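You operate a simulated robot arm through the tools that you are given. There is no shell and no other tool. Be economical: measure what you need, move in short steps, check, and stop when the job is done.

The job below is to be done with a simulated robot arm. You get a single attempt, and the scene is never put back.

Task
Slide the teal box set into the purple sleeve.
Fine: clamp the sleeve in the holder for it, then open the clamp and stand it on the blue mat; leave the other sleeves. Set down upright: what you pick out.

The check looks at the end state, three seconds after you hand in, the way a careful person would. Anything else that was tipped, shoved, dropped, spilled or broken makes it a failure.

Robot
A 7-joint arm with a two-finger parallel gripper on a trunk, on a base that drives. Base frame: it is fixed to the floor where the robot stands at the start and does not move with it; the origin is under the middle of the robot, x ahead of it, y to its left, z up; the surface under the hand at the start is at about z = 860. Readings come in mm, degrees, newtons and seconds.
With the tool pointing down near the work surface it reaches from about 280 to 720 mm from the robot's upright axis, wherever it stands. Its first joint turns from -166.0 to 166.0 degrees. Places, roughly: blue rubber mat [500, 400, 900]; clamp lever [400, 0, 1000]; jaws of the sleeve holder [500, 100, 900]; ret slv3 [700, 100, 900]. Payload 1.57 kg.
Tool frame: the origin (TCP) lies between the finger pads and is the grasp point; the fingertips stand 30 mm ahead of it; z points along the fingers, y is the line along which they close. The gripper opens to 80 mm. The fingers are 17 mm wide and 12 mm thick; the gripper's body (40 by 82 mm) begins 80 mm behind the TCP.
Orientation is that of the tool frame in the base frame, as [roll, pitch, yaw] about the fixed x, y, z axes, in that order (R = Rz(yaw) Ry(pitch) Rx(roll)). With the fingers straight down and closing along the base's y, the tool's x points along the base's -x, its y along +y and its z along -z.

Tools
- The arm moves only by the tool apply_moves. Its argument "steps" is text: rows parted by semicolons, each of 7 numbers parted by spaces: the shift along the tool's x, y, z in mm, then the turn, a rotation vector about the tool's x, y, z in degrees, then the gripper command, from -1 (fully open) to 1 (shut), values between in proportion. In form: tx ty tz wx wy wz hand; .... A call has 1 to 12 rows; each row is the pose to reach, as a shift and turn from the pose commanded when the call began, along the tool's axes at that moment. Rows are played at 5 a second. More than 50 mm and 8.6 degrees between two rows, or a gripper value outside its range, and nothing of the call is played. A pose out of reach is approached as far as the arm can. The call stops where the force on the tool passes 40 N (or 10 N more than at its start, if that is more) or the arm is blocked; 0.2 s more then pass. Each finger travels about 72 mm/s and halts on what it meets, pressing with about 21 N; the grip force reading is that of the motor and also rises with nothing between the fingers. The clock runs only during rows and for 0.2 s after the last one: add rows that repeat a pose to give the fingers time. The reply holds the time, the measured pose of the TCP, the force on the tool along the base axes, the opening and the grip force, in the units named above and with some noise, with the torque about the TCP (base axes, N m) and any sound that the robot's microphone picked up, and new pictures: "pictures" is both (left out), scene, wrist or none.
- Cameras (640 x 400 px; columns grow to the right, rows downward): "scene" is now at [9.4, 150.9, 1608.6]; the picture's right is [0.14, -0.99, 0.00], its down [-0.47, -0.07, -0.88] and it looks along [0.87, 0.12, -0.48] (base axes); focal length 238 px, centre (320, 200). "wrist" rides on the gripper at [72, -7, -122] in the tool frame; the picture's right is [0.09, 1.00, 0.00], its down [-0.84, 0.08, -0.54] and it looks along [-0.54, 0.05, 0.84] (tool axes); focal length 238 px, centre (320, 200).
- slide_trunk(by): slides the trunk up (or, below 0, down) by that many mm; the arm and the scene camera ride with it, the base frame stays. It gives what a move gives, with no picture.
- base_move(legs): drives the robot by 1 to 6 legs, each [ahead, left, turn to the left] in mm, mm and degrees, along the robot's own axes; the way and the turn of a leg run together, so that a leg with both is an arc; at most 1500 mm and 180 degrees a leg. The arm and the cameras ride along, it lands a little off, and it stops where it bumps. It gives what a move gives, and a new picture of the scene camera.
- turn_head(pan, tilt): turns the head with the scene camera to pan (to the left, within 86 degrees either way) and tilt (down, from -29 to 69), counted from straight ahead of the robot. It gives what a move gives, and a new picture of the scene camera.
- probe_pixels(camera, pixels): there is no depth. For up to 12 entries [column, row, z] of the newest picture of that camera ("zoom" is the newest enlarged one), the place [x, y] in the base frame at which the ray of that pixel passes the height z, good to about 2 mm. It takes no simulated time.
- enlarge(camera, box): a new picture of the part [left, top, right, bottom] of that camera's present view, enlarged. It takes no simulated time.
- finish_job(): hands the job in; it is judged then, once.

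Keep the steps short. Do not move on a guess: measure, check each grasp and each placing, and mend mistakes. In all there are 80 turns and 260 pictures (those below and enlarged ones count). Leave the gripper open and the arm clear of the work at the hand-in unless told otherwise, and finish with a single line.

The tools are called after "Emit:" as a command line: name --argument value ..., lists and objects as JSON in quotes. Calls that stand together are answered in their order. apply_moves: Moves the arm, as the interface text tells. Its arguments: {"type":"object","properties":{"steps":{"type":"string"},"pictures":{"type":"string","enum":["both","scene","wrist","none"]}},"required":["steps"]} The other tools are called the same way: slide_trunk (by) slides the trunk up or down; base_move (legs) drives the base; turn_head (pan, tilt) turns the head that bears the scene camera; probe_pixels (camera, pixels) gives the place at which the rays of pixels pass given heights; enlarge (camera, box) takes an enlarged picture of a part of a camera's view; finish_job () hands the job in.

At the start:

```text
time: 0.0
position: [401.4, 60.8, 1496.9]
orientation: [-180.0, 0.1, -179.9]
contact_force: [0.2, 0.3, 0.3]
ft_torque: [0.03, 0.01, 0.0]
opening: 79.8
finger_force: 0.1
trunk travel left (down, up): [-400.0, 80.0]
robot x, y, heading: [-1.5, 0.8, 0.0]
head pan, tilt: [7.8, 28.5]
```

scene: 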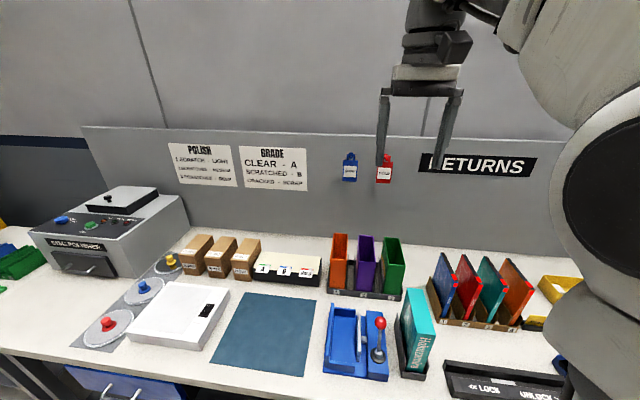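
wrist: 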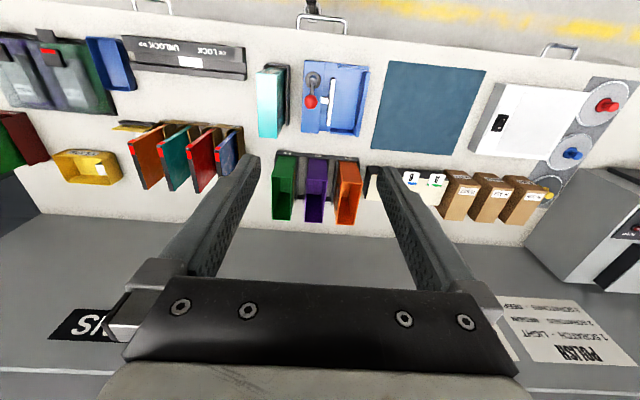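

I see the purple sleeve around (363,262), the blue holder with its red-knobbed lever around (357,340), the teal box set at (418,335) and the blue mat at (265,335). I'll enlarge these to look closer.

Emit:
enlarge --camera "scene" --box '[300, 220, 460, 390]'

Emit:
enlarge --camera "wrist" --box '[230, 50, 390, 230]'

Emit:
turn_head --pan 0 --tilt 55

```text
2.35 times, centred on (380, 305) of scene
```

zoom: 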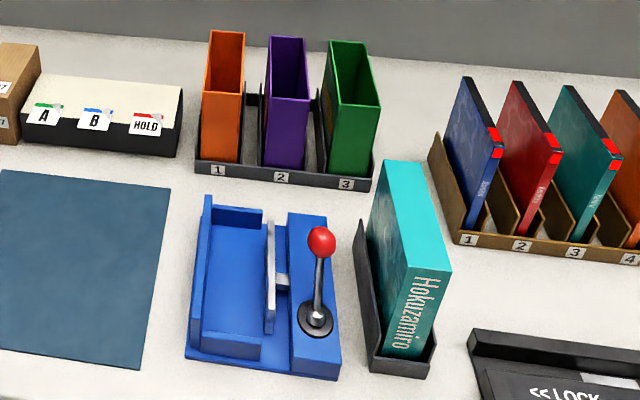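

```text
2.22 times, centred on (310, 140) of wrist
```

zoom: 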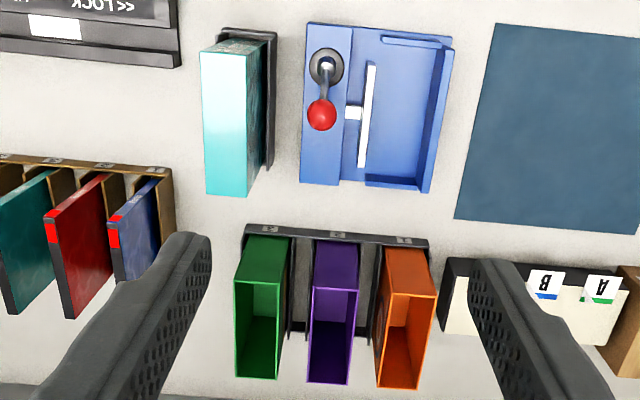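

```text
time: 0.9
position: [401.8, 59.2, 1497.4]
orientation: [180.0, -0.1, 180.0]
contact_force: [0.1, 0.0, -0.3]
ft_torque: [0.01, 0.01, 0.02]
opening: 79.9
finger_force: 0.1
trunk travel left (down, up): [-400.0, 80.0]
robot x, y, heading: [2.2, 0.1, 0.2]
head pan, tilt: [0.0, 55.0]
```

scene: 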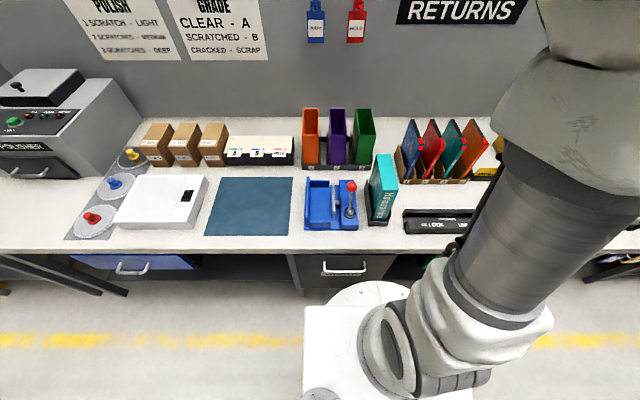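

I'll enlarge the new view for measurement.

Emit:
enlarge --camera "scene" --box '[290, 100, 410, 240]'

```text
2.86 times, centred on (350, 170) of scene
```

zoom: 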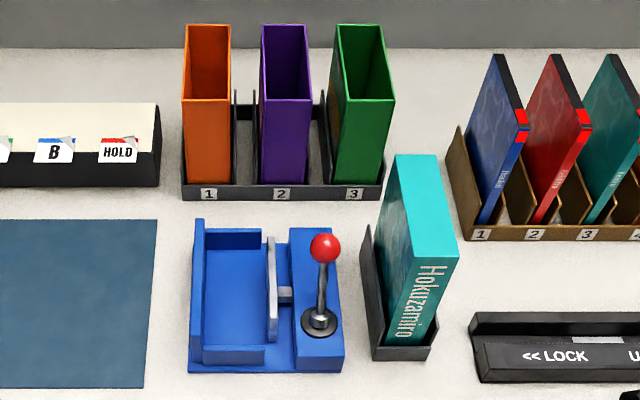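

Probing the base points and guessed tops.

Emit:
probe_pixels --camera "zoom" --pixels '[[2, 220, 862], [157, 220, 862], [148, 388, 862], [183, 200, 860], [384, 199, 860], [187, 374, 860], [343, 372, 860], [372, 358, 860], [426, 360, 860], [386, 344, 865], [418, 346, 865], [318, 330, 900]]'

Emit:
probe_pixels --camera "zoom" --pixels '[[259, 97, 1020], [311, 99, 1020], [261, 25, 1020], [307, 25, 1020], [262, 182, 865], [311, 183, 865], [397, 155, 1020], [436, 154, 1020], [412, 258, 1020], [459, 257, 1020], [325, 247, 980], [270, 240, 930]]'

```text
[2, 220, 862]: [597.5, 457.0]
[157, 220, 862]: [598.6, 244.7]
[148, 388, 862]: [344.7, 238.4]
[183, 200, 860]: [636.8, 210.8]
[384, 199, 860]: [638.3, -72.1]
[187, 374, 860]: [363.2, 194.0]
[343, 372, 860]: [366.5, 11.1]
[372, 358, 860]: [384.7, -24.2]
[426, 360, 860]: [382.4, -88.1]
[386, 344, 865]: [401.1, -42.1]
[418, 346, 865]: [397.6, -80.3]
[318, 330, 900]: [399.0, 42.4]
```

```text
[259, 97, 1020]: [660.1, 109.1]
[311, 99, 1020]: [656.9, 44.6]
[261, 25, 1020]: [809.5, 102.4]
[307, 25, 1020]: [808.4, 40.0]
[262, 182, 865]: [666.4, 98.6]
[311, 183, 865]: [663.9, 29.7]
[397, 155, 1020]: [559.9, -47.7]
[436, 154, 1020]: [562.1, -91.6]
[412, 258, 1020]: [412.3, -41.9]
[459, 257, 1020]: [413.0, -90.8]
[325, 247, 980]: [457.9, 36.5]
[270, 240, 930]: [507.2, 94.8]
```

Triangulating heights using the wrist picture for the same corners (purple top: near edge (306.8,179.6)/(326.2,179.6); teal box top).

Emit:
enlarge --camera "wrist" --box '[250, 50, 370, 230]'

```text
2.22 times, centred on (310, 140) of wrist
```

zoom: 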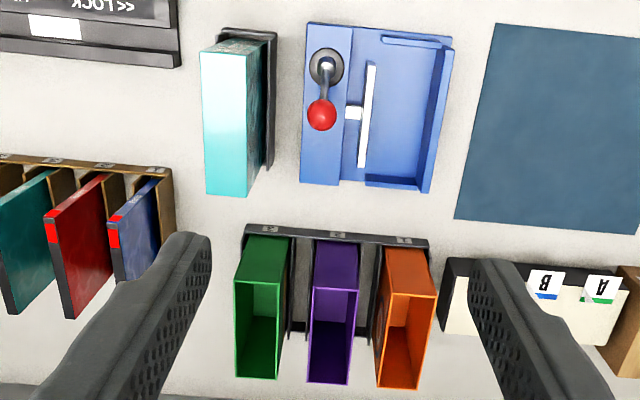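

Emit:
probe_pixels --camera "zoom" --pixels '[[313, 289, 1020], [313, 289, 1060], [356, 289, 1020], [308, 382, 1020], [347, 384, 1020], [200, 52, 1020], [200, 52, 1060], [244, 53, 1020], [207, 194, 1020], [246, 197, 1020], [321, 114, 960], [321, 114, 1000]]'

Emit:
probe_pixels --camera "zoom" --pixels '[[455, 219, 862], [638, 234, 862], [495, 24, 862], [306, 22, 900], [301, 183, 900], [338, 184, 900], [366, 184, 870], [421, 190, 920], [451, 40, 920], [368, 63, 930], [362, 166, 930], [326, 64, 900]]'

```text
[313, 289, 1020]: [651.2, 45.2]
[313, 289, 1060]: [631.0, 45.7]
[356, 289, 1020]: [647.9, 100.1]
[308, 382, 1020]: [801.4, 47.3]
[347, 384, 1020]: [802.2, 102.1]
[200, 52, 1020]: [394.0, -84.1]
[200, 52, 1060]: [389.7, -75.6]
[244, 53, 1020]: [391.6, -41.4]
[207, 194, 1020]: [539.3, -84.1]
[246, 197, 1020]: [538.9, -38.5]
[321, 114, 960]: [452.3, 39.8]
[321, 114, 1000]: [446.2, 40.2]
```

```text
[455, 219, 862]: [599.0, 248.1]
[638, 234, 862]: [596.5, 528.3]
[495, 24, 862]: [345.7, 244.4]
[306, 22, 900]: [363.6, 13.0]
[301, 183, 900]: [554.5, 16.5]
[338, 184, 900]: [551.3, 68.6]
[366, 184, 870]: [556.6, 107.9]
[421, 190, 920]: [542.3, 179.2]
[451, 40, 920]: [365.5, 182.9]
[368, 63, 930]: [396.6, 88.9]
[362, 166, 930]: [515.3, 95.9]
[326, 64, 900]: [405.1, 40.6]
```

Sleeve top comes out near z≈1037. I'll look at the LOCK strip and the lever closer, and lower the trunk for better views.

Emit:
slide_trunk --by -250

Emit:
turn_head --pan 0 --tilt 45

Emit:
enlarge --camera "scene" --box '[290, 150, 410, 290]'

Emit:
apply_moves --steps "0 0 0 0 0 0 -1"

```text
time: 3.5
position: [400.9, 59.5, 1247.1]
orientation: [180.0, 0.0, 180.0]
contact_force: [0.4, 0.4, 0.7]
ft_torque: [0.0, -0.02, 0.03]
opening: 79.9
finger_force: 0.0
trunk travel left (down, up): [-150.0, 330.0]
robot x, y, heading: [0.5, 2.0, -0.1]
head pan, tilt: [0.0, 55.0]
```

```text
time: 4.2
position: [402.9, 59.4, 1247.5]
orientation: [180.0, 0.0, -179.9]
contact_force: [-0.1, 0.2, 0.4]
ft_torque: [0.0, -0.03, -0.04]
opening: 79.8
finger_force: 0.1
trunk travel left (down, up): [-150.0, 330.0]
robot x, y, heading: [-1.7, -0.6, -0.1]
head pan, tilt: [0.0, 45.0]
```

scene: 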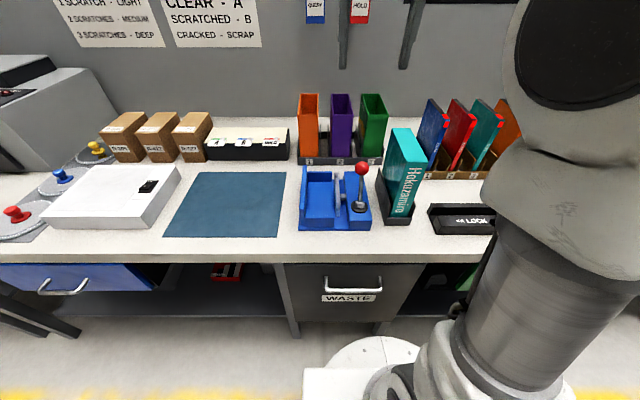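

```text
2.86 times, centred on (350, 220) of scene
```

zoom: 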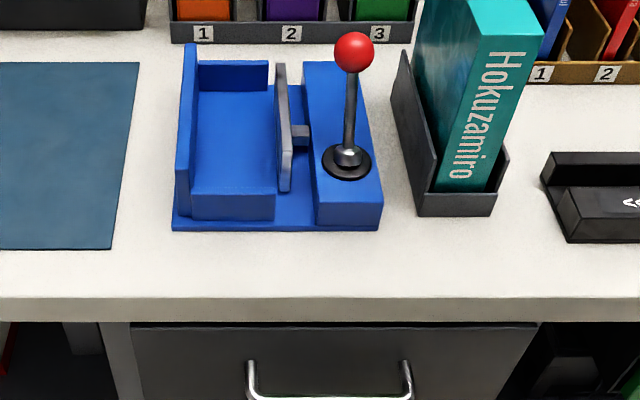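

```text
time: 4.6
position: [402.2, 60.3, 1247.3]
orientation: [-180.0, -0.1, -180.0]
contact_force: [0.0, -0.1, 0.7]
ft_torque: [0.01, 0.02, 0.04]
opening: 79.9
finger_force: 0.0
trunk travel left (down, up): [-150.0, 330.0]
robot x, y, heading: [2.2, 1.3, -0.1]
head pan, tilt: [0.0, 45.0]
```

scene: 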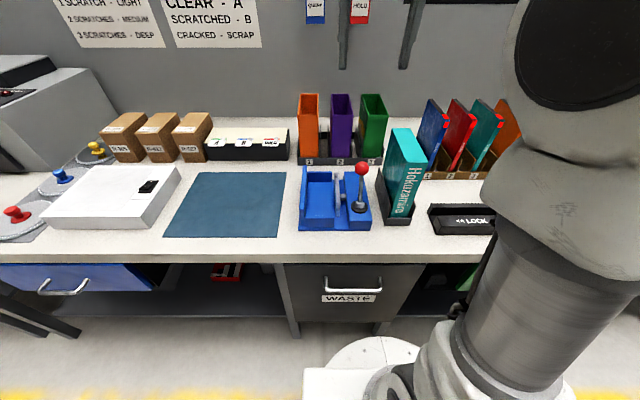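
wrist: 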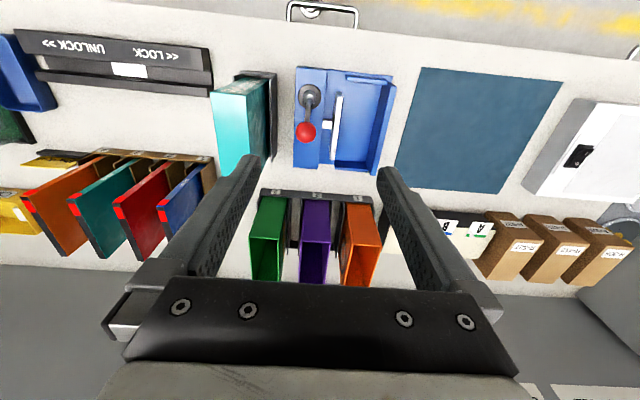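

Both jaws are open; the lever leans toward +x (pivot ~(402,42), knob ~(447,40,996)). Checking base clearance and some points from this height.

Emit:
probe_pixels --camera "scene" --pixels '[[370, 338, 250], [370, 338, 350], [340, 264, 860], [340, 320, 700]]'

Emit:
enlarge --camera "wrist" --box '[230, 170, 400, 290]'

Emit:
enlarge --camera "scene" --box '[290, 85, 440, 180]'

```text
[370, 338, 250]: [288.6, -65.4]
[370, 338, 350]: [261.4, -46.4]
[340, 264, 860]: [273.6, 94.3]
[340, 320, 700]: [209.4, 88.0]
```

```text
3.33 times, centred on (315, 230) of wrist
```

zoom: 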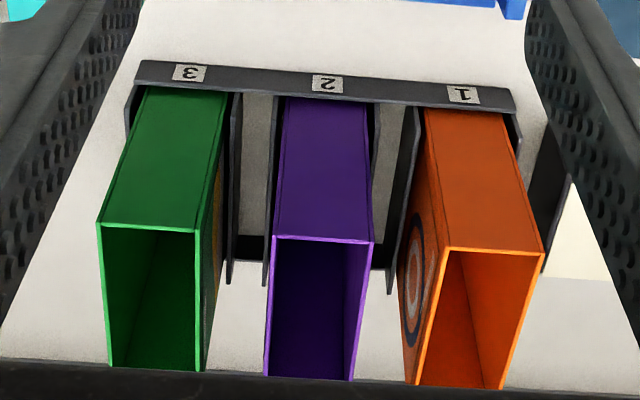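

```text
4.21 times, centred on (365, 132) of scene
```

zoom: 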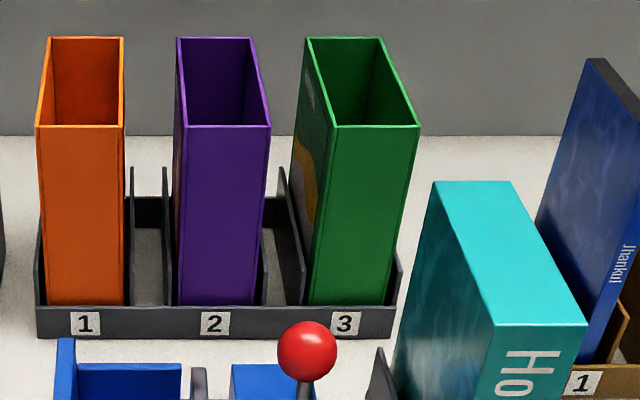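

Emit:
probe_pixels --camera "zoom" --pixels '[[182, 127, 1020], [271, 127, 1020], [182, 127, 1050], [271, 127, 1050], [177, 38, 1035], [254, 38, 1035], [37, 126, 1035], [123, 126, 1035], [334, 126, 1035], [420, 126, 1035], [496, 326, 1030], [586, 325, 1030]]'

Emit:
probe_pixels --camera "wrist" --pixels '[[300.9, 241.1, 1020], [330.9, 242.6, 1020], [300.9, 241.1, 1050], [330.9, 242.6, 1050], [297.9, 282.8, 1035], [324.9, 284.3, 1035]]'

Emit:
enlarge --camera "wrist" --box '[200, 50, 410, 185]'

```text
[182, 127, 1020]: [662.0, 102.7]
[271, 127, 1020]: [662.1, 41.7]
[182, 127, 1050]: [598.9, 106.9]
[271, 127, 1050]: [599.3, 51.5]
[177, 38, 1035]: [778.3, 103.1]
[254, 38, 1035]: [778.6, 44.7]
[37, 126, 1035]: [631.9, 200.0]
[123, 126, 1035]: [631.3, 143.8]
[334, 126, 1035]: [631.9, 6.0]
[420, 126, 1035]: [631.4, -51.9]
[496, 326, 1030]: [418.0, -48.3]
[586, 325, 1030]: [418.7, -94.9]
```

```text
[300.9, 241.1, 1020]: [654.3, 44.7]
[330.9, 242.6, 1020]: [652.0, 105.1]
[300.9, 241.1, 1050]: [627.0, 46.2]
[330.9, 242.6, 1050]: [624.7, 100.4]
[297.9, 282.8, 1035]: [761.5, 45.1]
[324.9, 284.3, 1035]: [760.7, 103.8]
```

```text
2.96 times, centred on (305, 118) of wrist
```

zoom: 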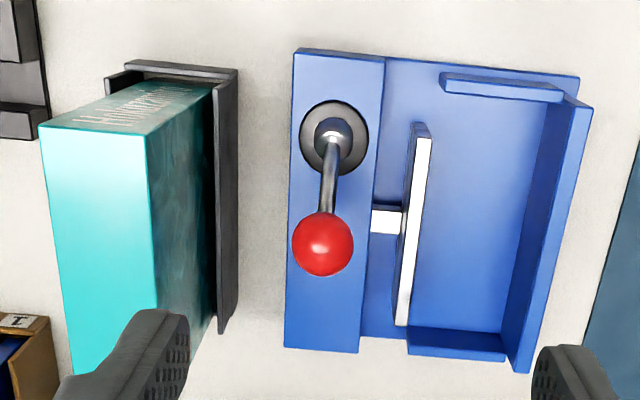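

Next I move above the purple sleeve to view it closely: TCP to about (600,75,1150).

Emit:
apply_moves --steps "-40 4 -20 0 0 0 -1; -80 8 10 0 0 0 -1; -120 12 40 0 0 0 -1; -160 15 70 0 0 0 -1; -198 15 97 0 0 0 -1; -198 15 97 0 0 0 -1" --pictures "wrist"

Emit:
enlarge --camera "wrist" --box '[220, 100, 420, 300]'

```text
refused: row 2 steps farther than a row can; nothing moved
```

```text
2.00 times, centred on (320, 200) of wrist
```

zoom: 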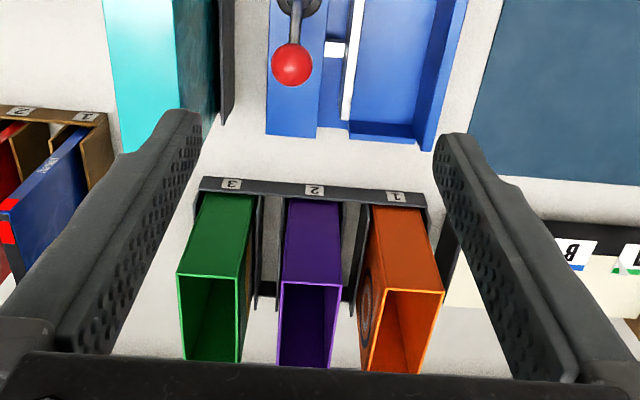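

Row 2 was over the 50 mm step limit, so I'm using smaller steps.

Emit:
apply_moves --steps "-35 4 15 0 0 0 -1; -75 8 35 0 0 0 -1; -115 12 55 0 0 0 -1; -155 15 75 0 0 0 -1; -195 15 97 0 0 0 -1; -198 15 97 0 0 0 -1; -198 15 97 0 0 0 -1" --pictures "wrist"

Emit:
enlarge --camera "wrist" --box '[200, 80, 440, 300]'

```text
time: 6.2
position: [589.8, 75.7, 1148.3]
orientation: [-180.0, 0.2, -180.0]
contact_force: [0.2, 0.3, -0.1]
ft_torque: [-0.03, 0.0, -0.02]
opening: 79.9
finger_force: 0.1
out of reach, approached as far as the arm can: row 5, 6, 7
trunk travel left (down, up): [-150.0, 330.0]
robot x, y, heading: [1.1, -5.4, -0.1]
head pan, tilt: [0.0, 45.0]
```

wrist: 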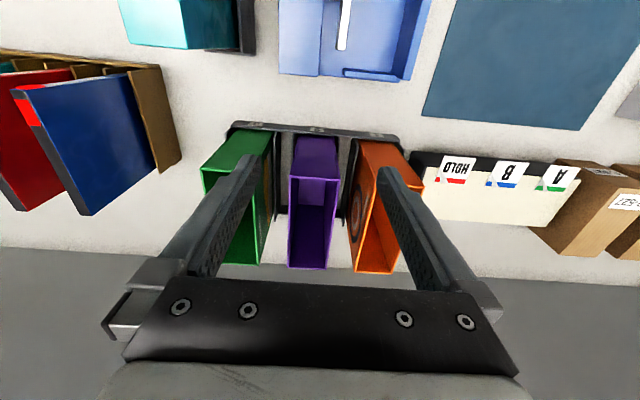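

```text
1.82 times, centred on (320, 190) of wrist
```

zoom: 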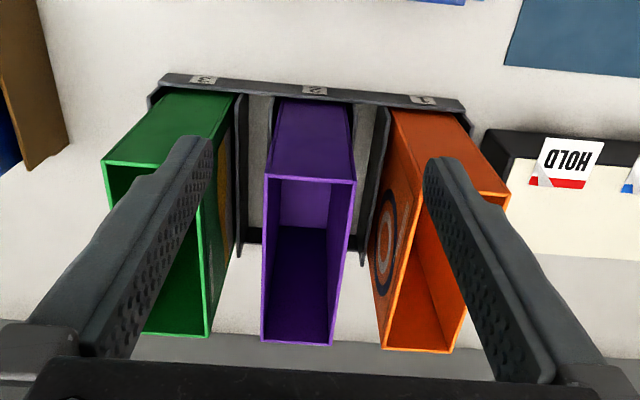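

The limit is height-related, so raising the trunk should give more reach. Before that I'll measure the sleeve corners in this zoom: front (265,176)/(356,182), back (262,342)/(331,345).

Emit:
probe_pixels --camera "zoom" --pixels '[[265, 176, 1025], [356, 182, 1025], [265, 176, 1045], [356, 182, 1045], [262, 342, 1025], [331, 345, 1025], [262, 342, 1045], [331, 345, 1045], [212, 162, 1035], [393, 194, 1035], [160, 78, 875], [466, 104, 875]]'

Emit:
slide_trunk --by 220

```text
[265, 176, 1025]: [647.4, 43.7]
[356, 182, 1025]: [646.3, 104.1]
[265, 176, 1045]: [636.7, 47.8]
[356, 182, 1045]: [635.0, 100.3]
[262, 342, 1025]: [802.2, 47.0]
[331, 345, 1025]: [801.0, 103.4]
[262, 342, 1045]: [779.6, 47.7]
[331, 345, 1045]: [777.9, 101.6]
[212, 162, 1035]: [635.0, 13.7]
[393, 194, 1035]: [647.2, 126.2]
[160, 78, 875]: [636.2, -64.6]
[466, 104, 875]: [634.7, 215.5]
```

```text
time: 8.5
position: [589.8, 76.1, 1368.8]
orientation: [-180.0, 0.3, 180.0]
contact_force: [-0.4, 0.0, 0.6]
ft_torque: [0.01, 0.02, 0.01]
opening: 80.1
finger_force: 0.1
trunk travel left (down, up): [-370.0, 110.0]
robot x, y, heading: [-1.2, -1.7, -0.0]
head pan, tilt: [0.0, 45.0]
```

Sleeve: y centre ≈74.5, width ≈57, x ≈640–790, top ≈1035. Now moving above it to (715,74.5,1150), hand part-open at 72 mm.

Emit:
apply_moves --steps "-10 0 45 0 0 0 -0.8; -25 0 88 0 0 0 -0.8; -45 0 130 0 0 0 -0.8; -70 0 170 0 0 0 -0.8; -100 -1 205 0 0 0 -0.8; -125 -1 219 0 0 0 -0.8; -125 -1 219 0 0 0 -0.8; -125 -1 219 0 0 0 -0.8" --pictures "both"

```text
time: 10.3
position: [695.5, 66.5, 1149.7]
orientation: [180.0, 0.2, -180.0]
contact_force: [-0.3, 0.5, 0.2]
ft_torque: [0.01, -0.02, -0.01]
opening: 71.9
finger_force: 0.0
out of reach, approached as far as the arm can: row 6, 7, 8
trunk travel left (down, up): [-370.0, 110.0]
robot x, y, heading: [0.3, -1.5, 0.4]
head pan, tilt: [0.0, 45.0]
```

scene: 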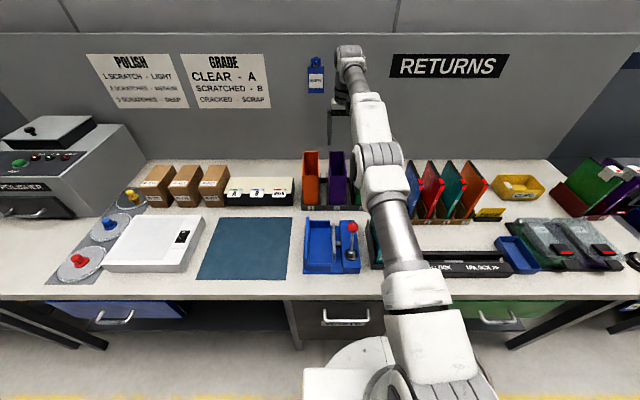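
wrist: 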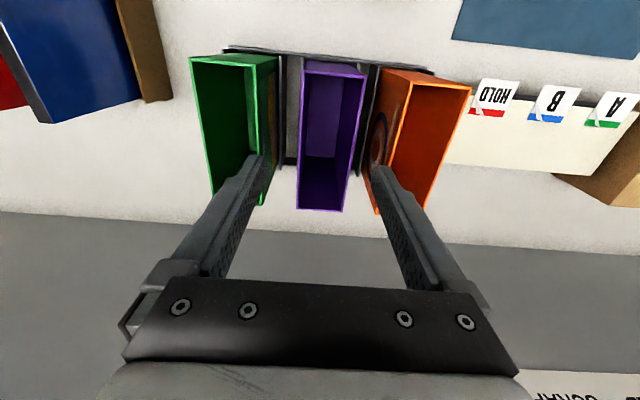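

Slightly short of reach. I'll raise the trunk 100 and come down with the arm instead.

Emit:
slide_trunk --by 100

Emit:
apply_moves --steps "0 2 45 0 0 0 -0.8; -5 4 85 0 0 0 -0.8; -12 6 105 0 0 0 -0.8; -20 8 110 0 0 0 -0.8; -20 8 110 0 0 0 -0.8; -20 8 110 0 0 0 -0.8" --pictures "wrist"

```text
time: 11.7
position: [696.5, 66.8, 1249.9]
orientation: [-180.0, 0.2, 180.0]
contact_force: [-0.5, -0.2, 0.0]
ft_torque: [0.04, 0.03, -0.01]
opening: 72.0
finger_force: 0.0
trunk travel left (down, up): [-470.0, 10.0]
robot x, y, heading: [0.1, -0.3, -0.1]
head pan, tilt: [0.0, 45.0]
```

```text
time: 13.1
position: [717.0, 74.4, 1138.7]
orientation: [-180.0, 0.2, 180.0]
contact_force: [0.5, 0.1, 0.8]
ft_torque: [-0.01, 0.01, 0.0]
opening: 71.9
finger_force: 0.1
out of reach, approached as far as the arm can: row 1, 2, 3
trunk travel left (down, up): [-470.0, 10.0]
robot x, y, heading: [2.4, 1.0, 0.1]
head pan, tilt: [0.0, 45.0]
```

wrist: 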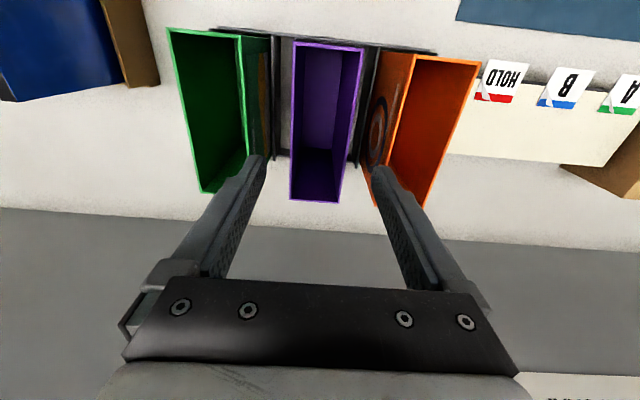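

Reached (717,74). Measuring the purple top corners here: front (293,41)/(363,48), back (290,199)/(340,202).

Emit:
enlarge --camera "wrist" --box '[230, 20, 430, 220]'

Emit:
probe_pixels --camera "wrist" --pixels '[[293, 41, 1025], [363, 48, 1025], [290, 199, 1025], [340, 202, 1025], [293, 41, 1040], [363, 48, 1040], [290, 199, 1040], [340, 202, 1040], [273, 33, 1035], [417, 55, 1035]]'

```text
2.00 times, centred on (330, 120) of wrist
```

zoom: 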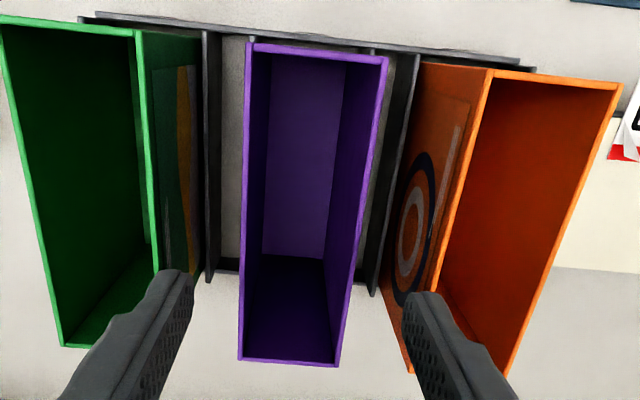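

```text
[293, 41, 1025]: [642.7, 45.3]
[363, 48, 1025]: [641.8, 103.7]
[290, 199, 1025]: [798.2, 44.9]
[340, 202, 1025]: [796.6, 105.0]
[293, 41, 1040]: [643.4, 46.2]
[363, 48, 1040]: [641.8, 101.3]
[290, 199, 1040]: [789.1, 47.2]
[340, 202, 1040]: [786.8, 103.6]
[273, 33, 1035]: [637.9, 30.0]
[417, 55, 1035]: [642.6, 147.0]
```

Centre ≈(716,74.6). Descending 125 mm straight down so the pads straddle the top 50 mm, then checking before closing.

Emit:
apply_moves --steps "1 0 40 0 0 0 -0.8; 1 0 80 0 0 0 -0.8; 1 0 110 0 0 0 -0.8; 1 0 127 0 0 0 -0.8; 1 0 127 0 0 0 -0.8" --pictures "both"

```text
time: 14.3
position: [714.9, 74.5, 1011.1]
orientation: [-180.0, 0.2, -180.0]
contact_force: [-0.6, 0.5, 0.1]
ft_torque: [-0.01, 0.01, -0.01]
opening: 72.0
finger_force: 0.1
trunk travel left (down, up): [-470.0, 10.0]
robot x, y, heading: [0.5, 2.9, -0.1]
head pan, tilt: [0.0, 45.0]
```

scene: 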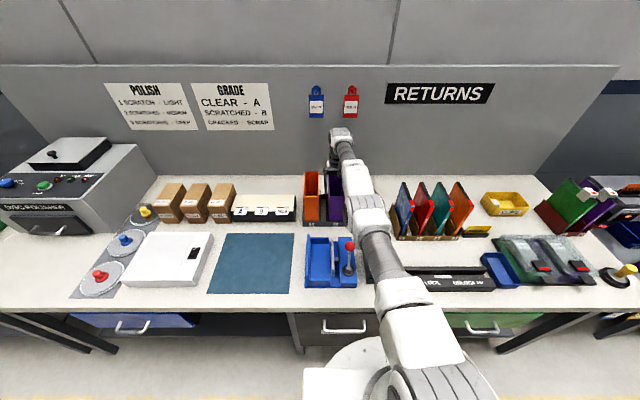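
wrist: 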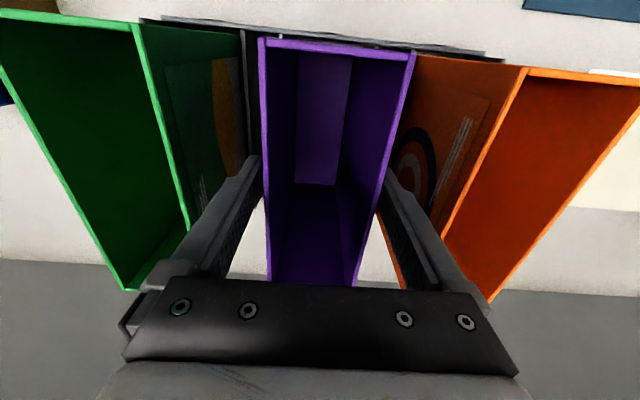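

The pads straddle it cleanly, so I'm closing.

Emit:
apply_moves --steps "0 0 0 0 0 0 -0.4; 0 0 0 0 0 0 0; 0 0 0 0 0 0 0.5; 0 0 0 0 0 0 1; 0 0 0 0 0 0 1" --pictures "wrist"

```text
time: 15.5
position: [717.4, 75.0, 1011.8]
orientation: [179.9, 0.2, -179.9]
contact_force: [-0.3, -0.3, -0.2]
ft_torque: [-0.01, -0.05, 0.0]
opening: 58.5
finger_force: 21.1
trunk travel left (down, up): [-470.0, 10.0]
robot x, y, heading: [3.5, -0.1, -0.0]
head pan, tilt: [0.0, 45.0]
```

wrist: 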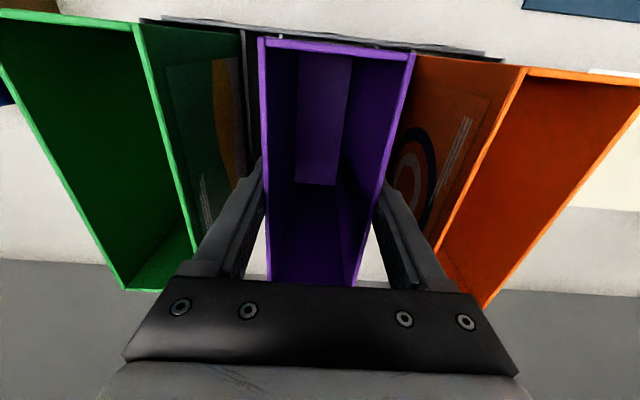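

Gripped at 58.5 mm. Lifting 90 mm straight up, then looking at the holder.

Emit:
apply_moves --steps "0 0 -20 0 0 0 1; 0 0 -50 0 0 0 1; 0 0 -80 0 0 0 1; 0 0 -100 0 0 0 1; 0 0 -100 0 0 0 1" --pictures "both"

Emit:
enlarge --camera "scene" --box '[290, 130, 410, 300]'

Emit:
enlarge --camera "scene" --box '[295, 225, 370, 297]'

```text
time: 16.7
position: [716.4, 75.2, 1112.8]
orientation: [-180.0, 0.2, 180.0]
contact_force: [-0.3, 0.0, 0.0]
ft_torque: [-0.02, -0.02, -0.01]
opening: 58.0
finger_force: 20.7
trunk travel left (down, up): [-470.0, 10.0]
robot x, y, heading: [-5.2, -2.5, -0.2]
head pan, tilt: [0.0, 45.0]
```

scene: 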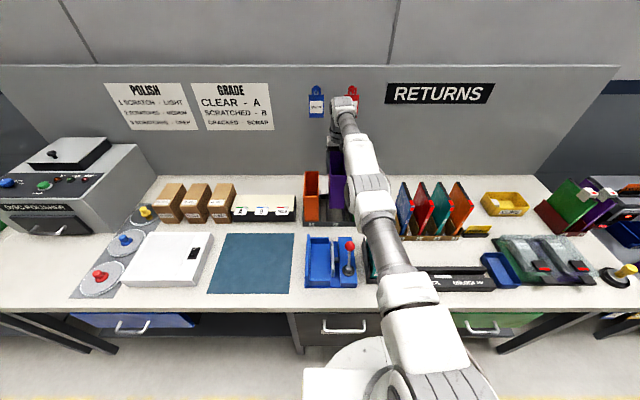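
wrist: 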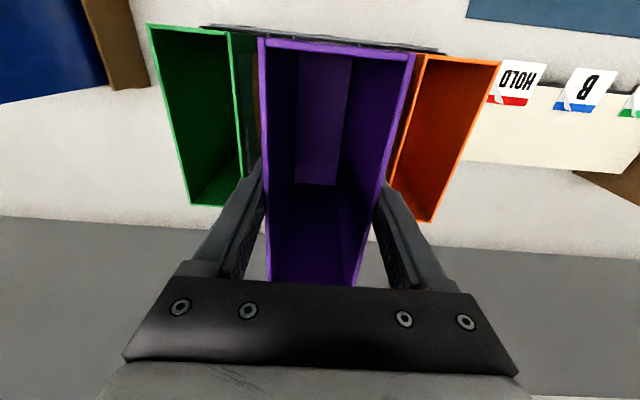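

```text
2.35 times, centred on (350, 215) of scene
```

zoom: 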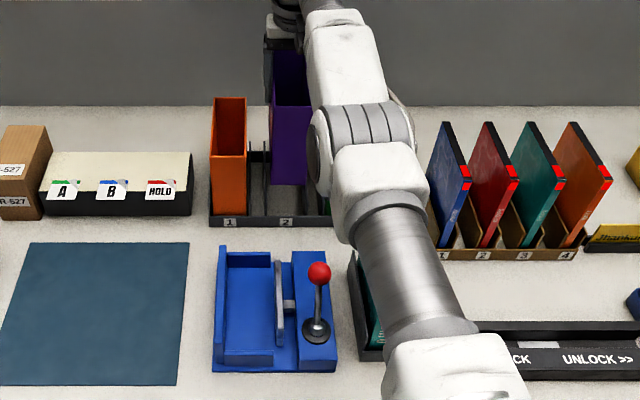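

```text
5.56 times, centred on (332, 261) of scene
```

zoom: 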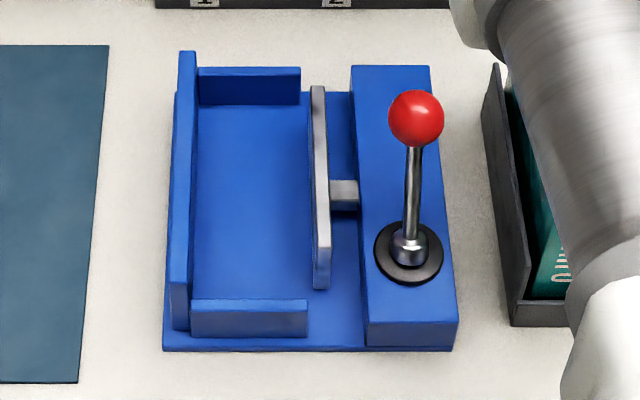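

Emit:
probe_pixels --camera "zoom" --pixels '[[163, 351, 860], [453, 350, 860], [198, 104, 872], [300, 104, 872], [192, 337, 872], [192, 308, 890], [192, 308, 900], [307, 300, 890], [307, 300, 900], [198, 68, 890], [198, 68, 900], [300, 68, 900]]'

Emit:
probe_pixels --camera "zoom" --pixels '[[180, 52, 920], [195, 52, 920], [195, 52, 940], [312, 87, 930], [324, 87, 930], [331, 278, 930], [331, 288, 880], [318, 288, 880], [416, 118, 996], [416, 118, 980], [408, 250, 905], [198, 298, 872]]'

```text
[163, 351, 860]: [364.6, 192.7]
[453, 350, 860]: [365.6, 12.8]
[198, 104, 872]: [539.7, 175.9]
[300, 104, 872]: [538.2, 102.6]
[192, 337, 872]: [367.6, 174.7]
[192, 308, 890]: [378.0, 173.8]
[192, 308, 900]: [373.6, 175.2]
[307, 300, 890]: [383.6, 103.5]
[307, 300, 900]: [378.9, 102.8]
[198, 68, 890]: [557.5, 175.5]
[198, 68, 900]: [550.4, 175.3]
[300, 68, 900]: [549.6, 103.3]
```

```text
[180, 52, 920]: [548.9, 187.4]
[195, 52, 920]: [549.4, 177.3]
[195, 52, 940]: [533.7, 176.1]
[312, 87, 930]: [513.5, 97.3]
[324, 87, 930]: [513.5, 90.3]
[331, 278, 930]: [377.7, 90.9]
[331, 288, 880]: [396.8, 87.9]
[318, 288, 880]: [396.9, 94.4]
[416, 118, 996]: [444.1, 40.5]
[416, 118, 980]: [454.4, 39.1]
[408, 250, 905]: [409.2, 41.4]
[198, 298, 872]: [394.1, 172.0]
```

Nest: left wall inner face y≈175.5, jaw face y≈97, x from ≈379 to ≈540. So the sleeve's target centre is (459,143). I'll back out in x to 550 first, then move in y past the orange sleeve and lever, then in x.

Emit:
apply_moves --steps "40 0 0 0 0 0 1; 85 0 0 0 0 0 1; 130 0 0 0 0 0 1; 166 0 0 0 0 0 1; 168 35 0 0 0 0 1; 168 68 0 0 0 0 1; 200 68 0 0 0 0 1; 235 68 0 0 0 0 1; 257 68 0 0 0 0 1; 257 68 0 0 0 0 1; 257 68 0 0 0 0 1" --pictures "both"

Emit:
enlarge --camera "scene" --box '[280, 180, 380, 300]'

```text
time: 19.1
position: [688.9, 197.3, 1130.7]
orientation: [179.9, 0.2, -179.9]
contact_force: [-2.6, -3.0, 17.5]
ft_torque: [-0.9, 0.18, 0.1]
opening: 43.6
finger_force: 20.9
out of reach, approached as far as the arm can: row 1, 2, 3, 4, 5, 6, 7, 8, 9, 10, 11
trunk travel left (down, up): [-470.0, 10.0]
robot x, y, heading: [1.2, -3.0, 0.0]
head pan, tilt: [0.0, 45.0]
```

scene: 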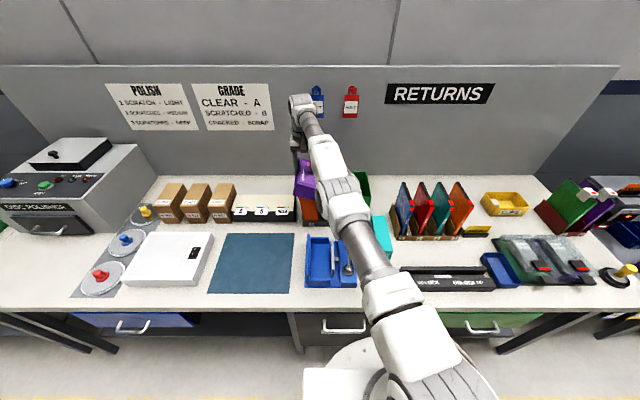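
wrist: 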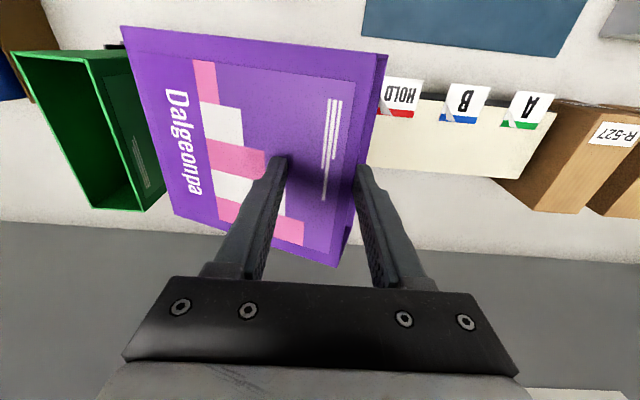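

```text
3.33 times, centred on (330, 240) of scene
```

zoom: 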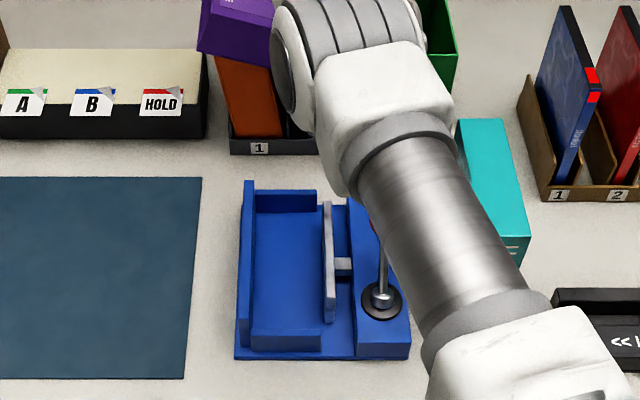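

The arm was fully stretched and swung sideways at a constant radius. The purple sleeve has caught on the orange one and tilted in the grip. I'm stopping to look closely.

Emit:
enlarge --camera "wrist" --box '[100, 0, 420, 290]'

Emit:
enlarge --camera "scene" --box '[280, 140, 380, 235]'

```text
1.38 times, centred on (260, 145) of wrist
```

zoom: 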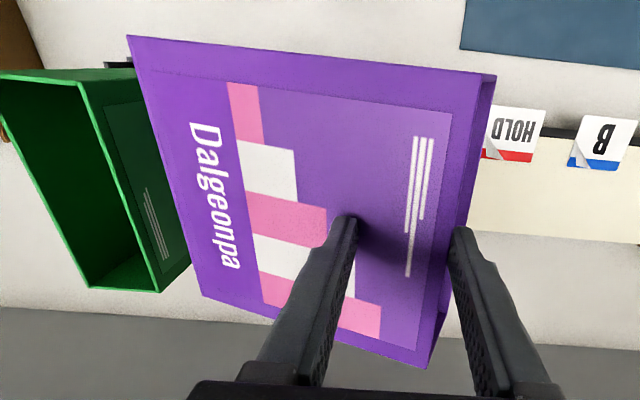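

```text
4.21 times, centred on (330, 188) of scene
```

zoom: 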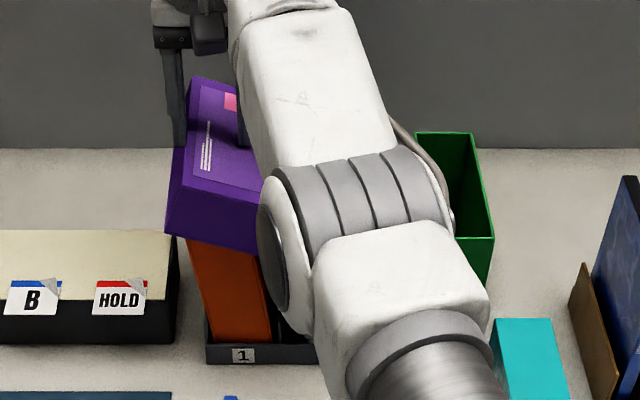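

I need the tilt geometry, so I'm probing the label-face corners at several heights (known edge depth ≈148).

Emit:
probe_pixels --camera "wrist" --pixels '[[388, 55, 1080], [388, 55, 1110], [388, 55, 1140], [340, 265, 1080], [340, 265, 1110], [340, 265, 1140], [122, 27, 1000], [122, 27, 1040], [122, 27, 1080], [175, 215, 1000], [175, 215, 1040], [175, 215, 1080]]'

Emit:
turn_head --pan 5 --tilt 36

Emit:
enlarge --camera "scene" --box '[290, 180, 410, 290]'

```text
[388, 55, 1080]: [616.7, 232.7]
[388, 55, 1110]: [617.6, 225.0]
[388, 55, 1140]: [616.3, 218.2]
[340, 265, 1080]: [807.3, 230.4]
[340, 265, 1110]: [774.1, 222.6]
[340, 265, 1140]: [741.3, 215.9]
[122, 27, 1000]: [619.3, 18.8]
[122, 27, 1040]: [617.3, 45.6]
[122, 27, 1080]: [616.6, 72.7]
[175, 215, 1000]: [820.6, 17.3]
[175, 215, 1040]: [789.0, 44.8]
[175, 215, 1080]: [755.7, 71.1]
```

```text
time: 19.8
position: [689.8, 194.2, 1131.1]
orientation: [179.9, 0.2, -180.0]
contact_force: [-2.8, -2.6, 17.0]
ft_torque: [-0.88, 0.15, -0.14]
opening: 41.0
finger_force: 20.9
trunk travel left (down, up): [-470.0, 10.0]
robot x, y, heading: [1.1, -3.8, 0.1]
head pan, tilt: [5.0, 36.0]
```

scene: 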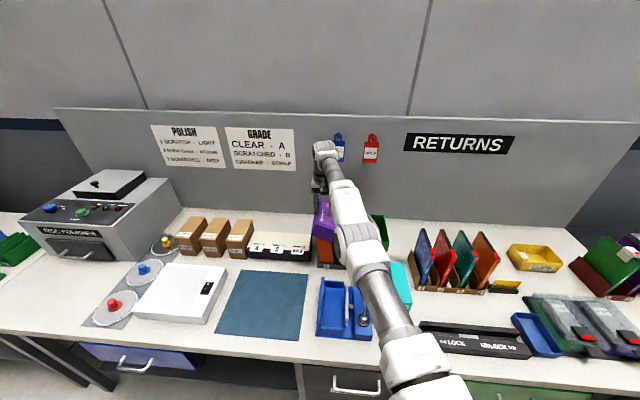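

```text
3.64 times, centred on (350, 235) of scene
```

zoom: 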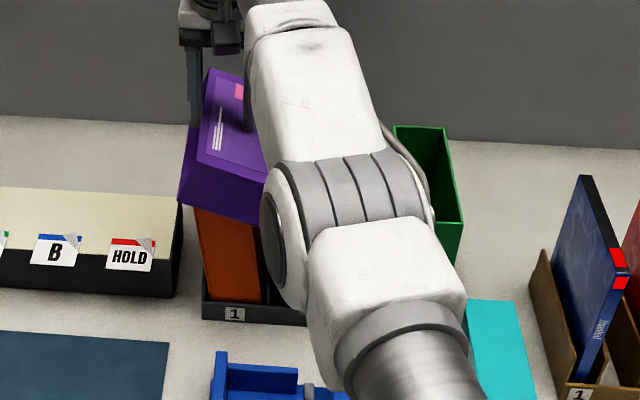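

Geometry: the sleeve lies about 17° from flat on top of the orange sleeve. Its support is at y≈143 and its centre of mass at y≈152, which is inside the orange's footprint. It's pinched only at the rim. I'll open while shifting +y so the −y finger stays at y≈174, letting the sleeve settle flat on the orange.

Emit:
apply_moves --steps "0 3 0 0 0 0 -0.15; 0 6 0 0 0 0 -0.3; 0 10 0 0 0 0 -0.5; 0 14 0 0 0 0 -0.7; 0 17 0 0 0 0 -0.85; 0 19 0 0 0 0 -1; 0 19 0 0 0 0 -1" --pictures "both"

Emit:
enlarge --camera "scene" --box '[290, 180, 410, 290]'

```text
time: 21.4
position: [688.7, 210.6, 1133.1]
orientation: [179.9, 0.2, -180.0]
contact_force: [0.0, -0.2, 0.2]
ft_torque: [0.02, -0.03, -0.03]
opening: 80.0
finger_force: 0.1
out of reach, approached as far as the arm can: row 6, 7
trunk travel left (down, up): [-470.0, 10.0]
robot x, y, heading: [-1.7, -2.4, 0.2]
head pan, tilt: [5.0, 36.0]
```

scene: 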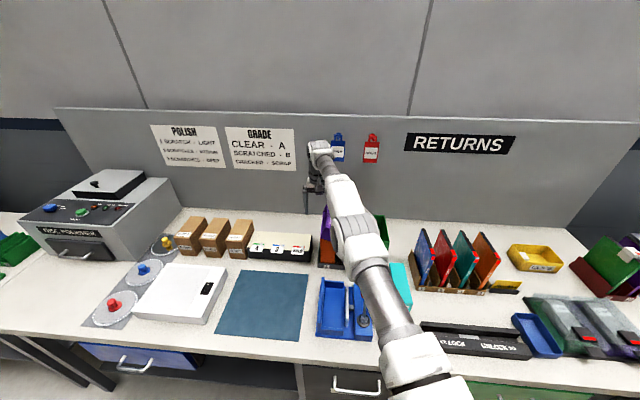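
wrist: 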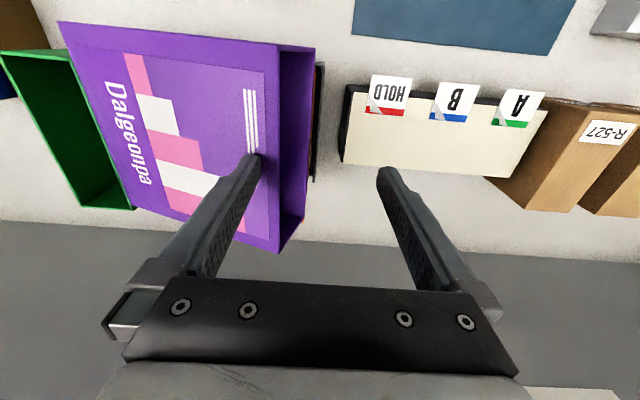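

```text
3.64 times, centred on (350, 235) of scene
```

zoom: 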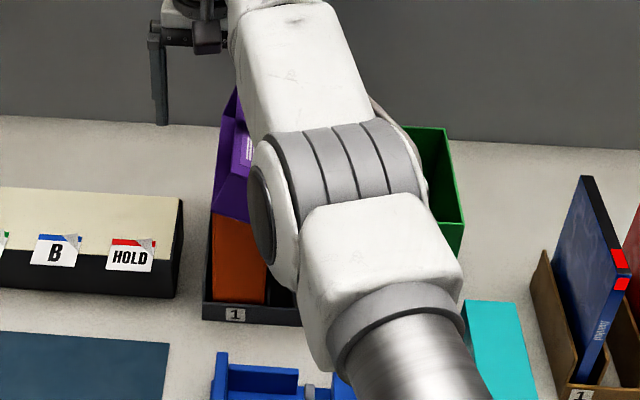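

The sleeve has tipped back toward slot 2, with its opening now facing up-left and no force on the tool. Measuring its pose again.

Emit:
probe_pixels --camera "wrist" --pixels '[[279, 42, 1080], [279, 42, 1050], [240, 242, 1080], [240, 242, 1050], [315, 47, 1030], [315, 47, 1060], [280, 253, 1030], [280, 253, 1060], [58, 22, 960], [58, 22, 1000], [138, 208, 960], [138, 208, 1000]]'

Emit:
enlarge --camera "wrist" --box '[0, 0, 340, 280]'

```text
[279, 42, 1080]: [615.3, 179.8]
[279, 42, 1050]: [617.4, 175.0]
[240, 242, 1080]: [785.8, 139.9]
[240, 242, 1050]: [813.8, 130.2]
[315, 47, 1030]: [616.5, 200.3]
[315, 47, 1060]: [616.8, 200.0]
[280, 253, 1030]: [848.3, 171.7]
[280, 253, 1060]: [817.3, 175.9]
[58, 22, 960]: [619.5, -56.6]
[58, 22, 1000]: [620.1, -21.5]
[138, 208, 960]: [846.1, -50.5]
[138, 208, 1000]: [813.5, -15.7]
```

```text
1.43 times, centred on (170, 140) of wrist
```

zoom: 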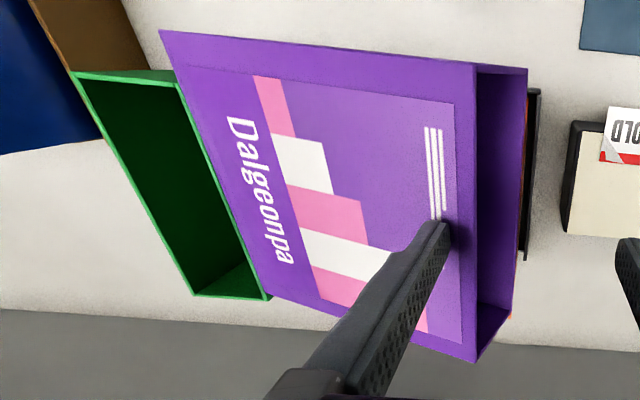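

The sleeve now rests at about 71° tilt, bridging the orange's right top edge and the green's left edge. It's static with no force on the hand. I'll raise the hand off it (trunk +10), then test pulling the arm back.

Emit:
slide_trunk --by 10

Emit:
apply_moves --steps "15 8 -3 0 0 0 -1; 30 12 -8 0 0 0 -1; 50 15 -15 0 0 0 -1" --pictures "wrist"

```text
time: 21.9
position: [687.9, 211.5, 1141.6]
orientation: [180.0, 0.2, 179.9]
contact_force: [0.5, 0.1, -0.5]
ft_torque: [-0.04, 0.03, 0.0]
opening: 80.2
finger_force: 0.0
trunk travel left (down, up): [-480.0, 0.0]
robot x, y, heading: [-1.4, 2.3, 0.1]
head pan, tilt: [5.0, 36.0]
```

```text
time: 22.8
position: [672.4, 239.6, 1162.4]
orientation: [180.0, 0.1, 180.0]
contact_force: [-0.5, -0.2, -0.3]
ft_torque: [-0.03, 0.04, 0.02]
opening: 80.0
finger_force: 0.0
out of reach, approached as far as the arm can: row 1, 2, 3
trunk travel left (down, up): [-480.0, 0.0]
robot x, y, heading: [2.2, 1.8, 0.1]
head pan, tilt: [5.0, 36.0]
```

wrist: 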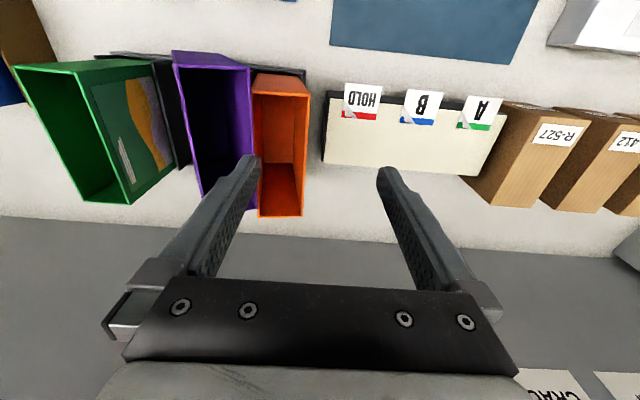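

When the finger lifted off, the sleeve dropped back into slot 2, nearly upright and leaning slightly on orange. Enlarging to check.

Emit:
enlarge --camera "wrist" --box '[0, 30, 320, 230]'

Emit:
apply_moves --steps "25 -10 0 0 0 0 -1; 50 -20 0 0 0 0 -1; 50 -20 0 0 0 0 -1" --pictures "scene"

```text
2.00 times, centred on (160, 130) of wrist
```

zoom: 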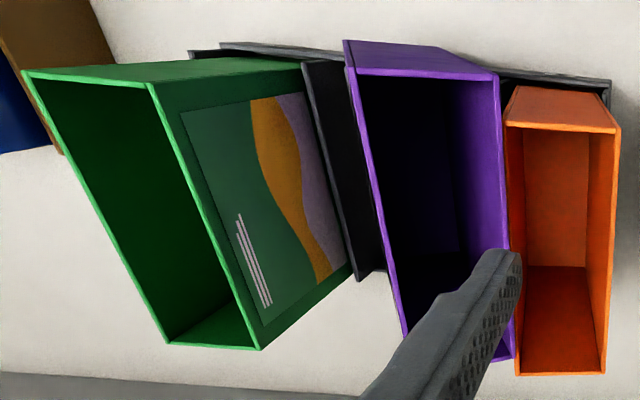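

```text
time: 23.6
position: [674.3, 236.0, 1170.0]
orientation: [180.0, 0.2, -180.0]
contact_force: [-0.8, -0.4, 0.2]
ft_torque: [0.02, -0.01, 0.02]
opening: 80.2
finger_force: 0.0
out of reach, approached as far as the arm can: row 1, 2, 3
trunk travel left (down, up): [-480.0, 0.0]
robot x, y, heading: [-4.1, 3.8, 0.2]
head pan, tilt: [5.0, 36.0]
```

scene: 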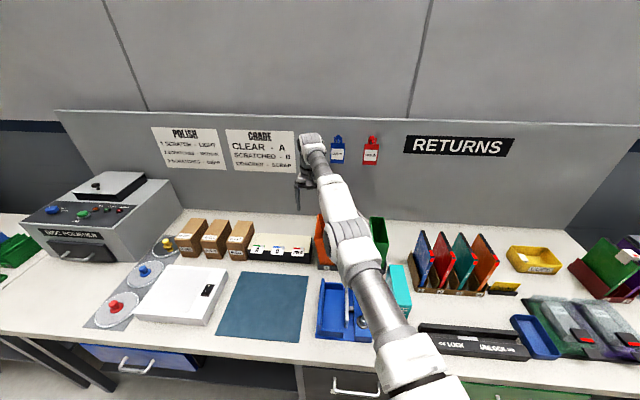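

The arm is locked straight. I'll swing left (+y) over the free area next to orange, then go down a little to unlock the elbow.

Emit:
apply_moves --steps "12 30 0 0 0 0 -1; 25 60 5 0 0 0 -1; 35 75 30 0 0 0 -1; 50 80 60 0 0 0 -1; 75 80 80 0 0 0 -1; 110 80 80 0 0 0 -1; 150 80 80 0 0 0 -1; 150 80 80 0 0 0 -1" --pictures "both"

```text
time: 25.4
position: [614.2, 372.4, 1092.1]
orientation: [179.9, 0.1, -179.9]
contact_force: [-0.7, 0.3, 0.7]
ft_torque: [0.02, -0.01, 0.0]
opening: 79.9
finger_force: 0.1
out of reach, approached as far as the arm can: row 3, 4, 5, 6, 7, 8
trunk travel left (down, up): [-480.0, 0.0]
robot x, y, heading: [1.0, -2.1, 0.0]
head pan, tilt: [5.0, 36.0]
```

scene: 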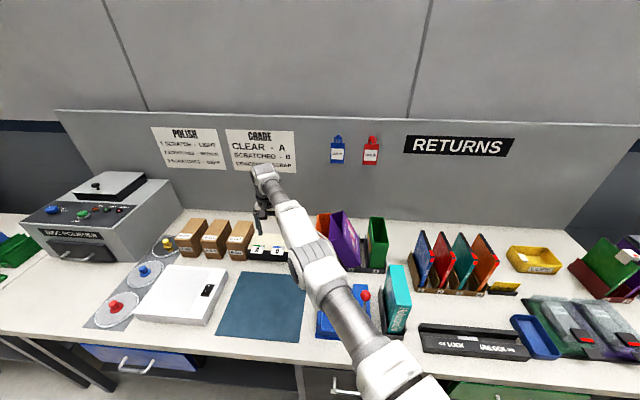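
wrist: 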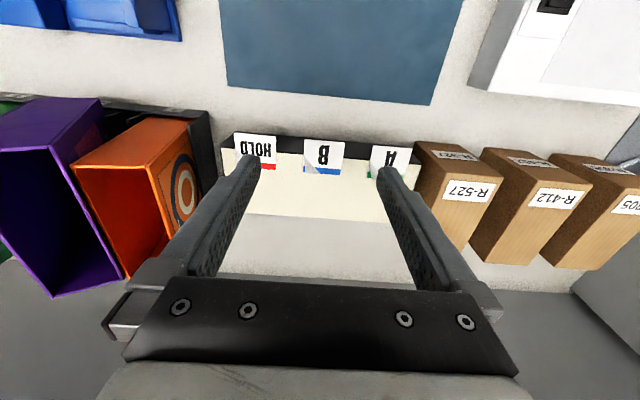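

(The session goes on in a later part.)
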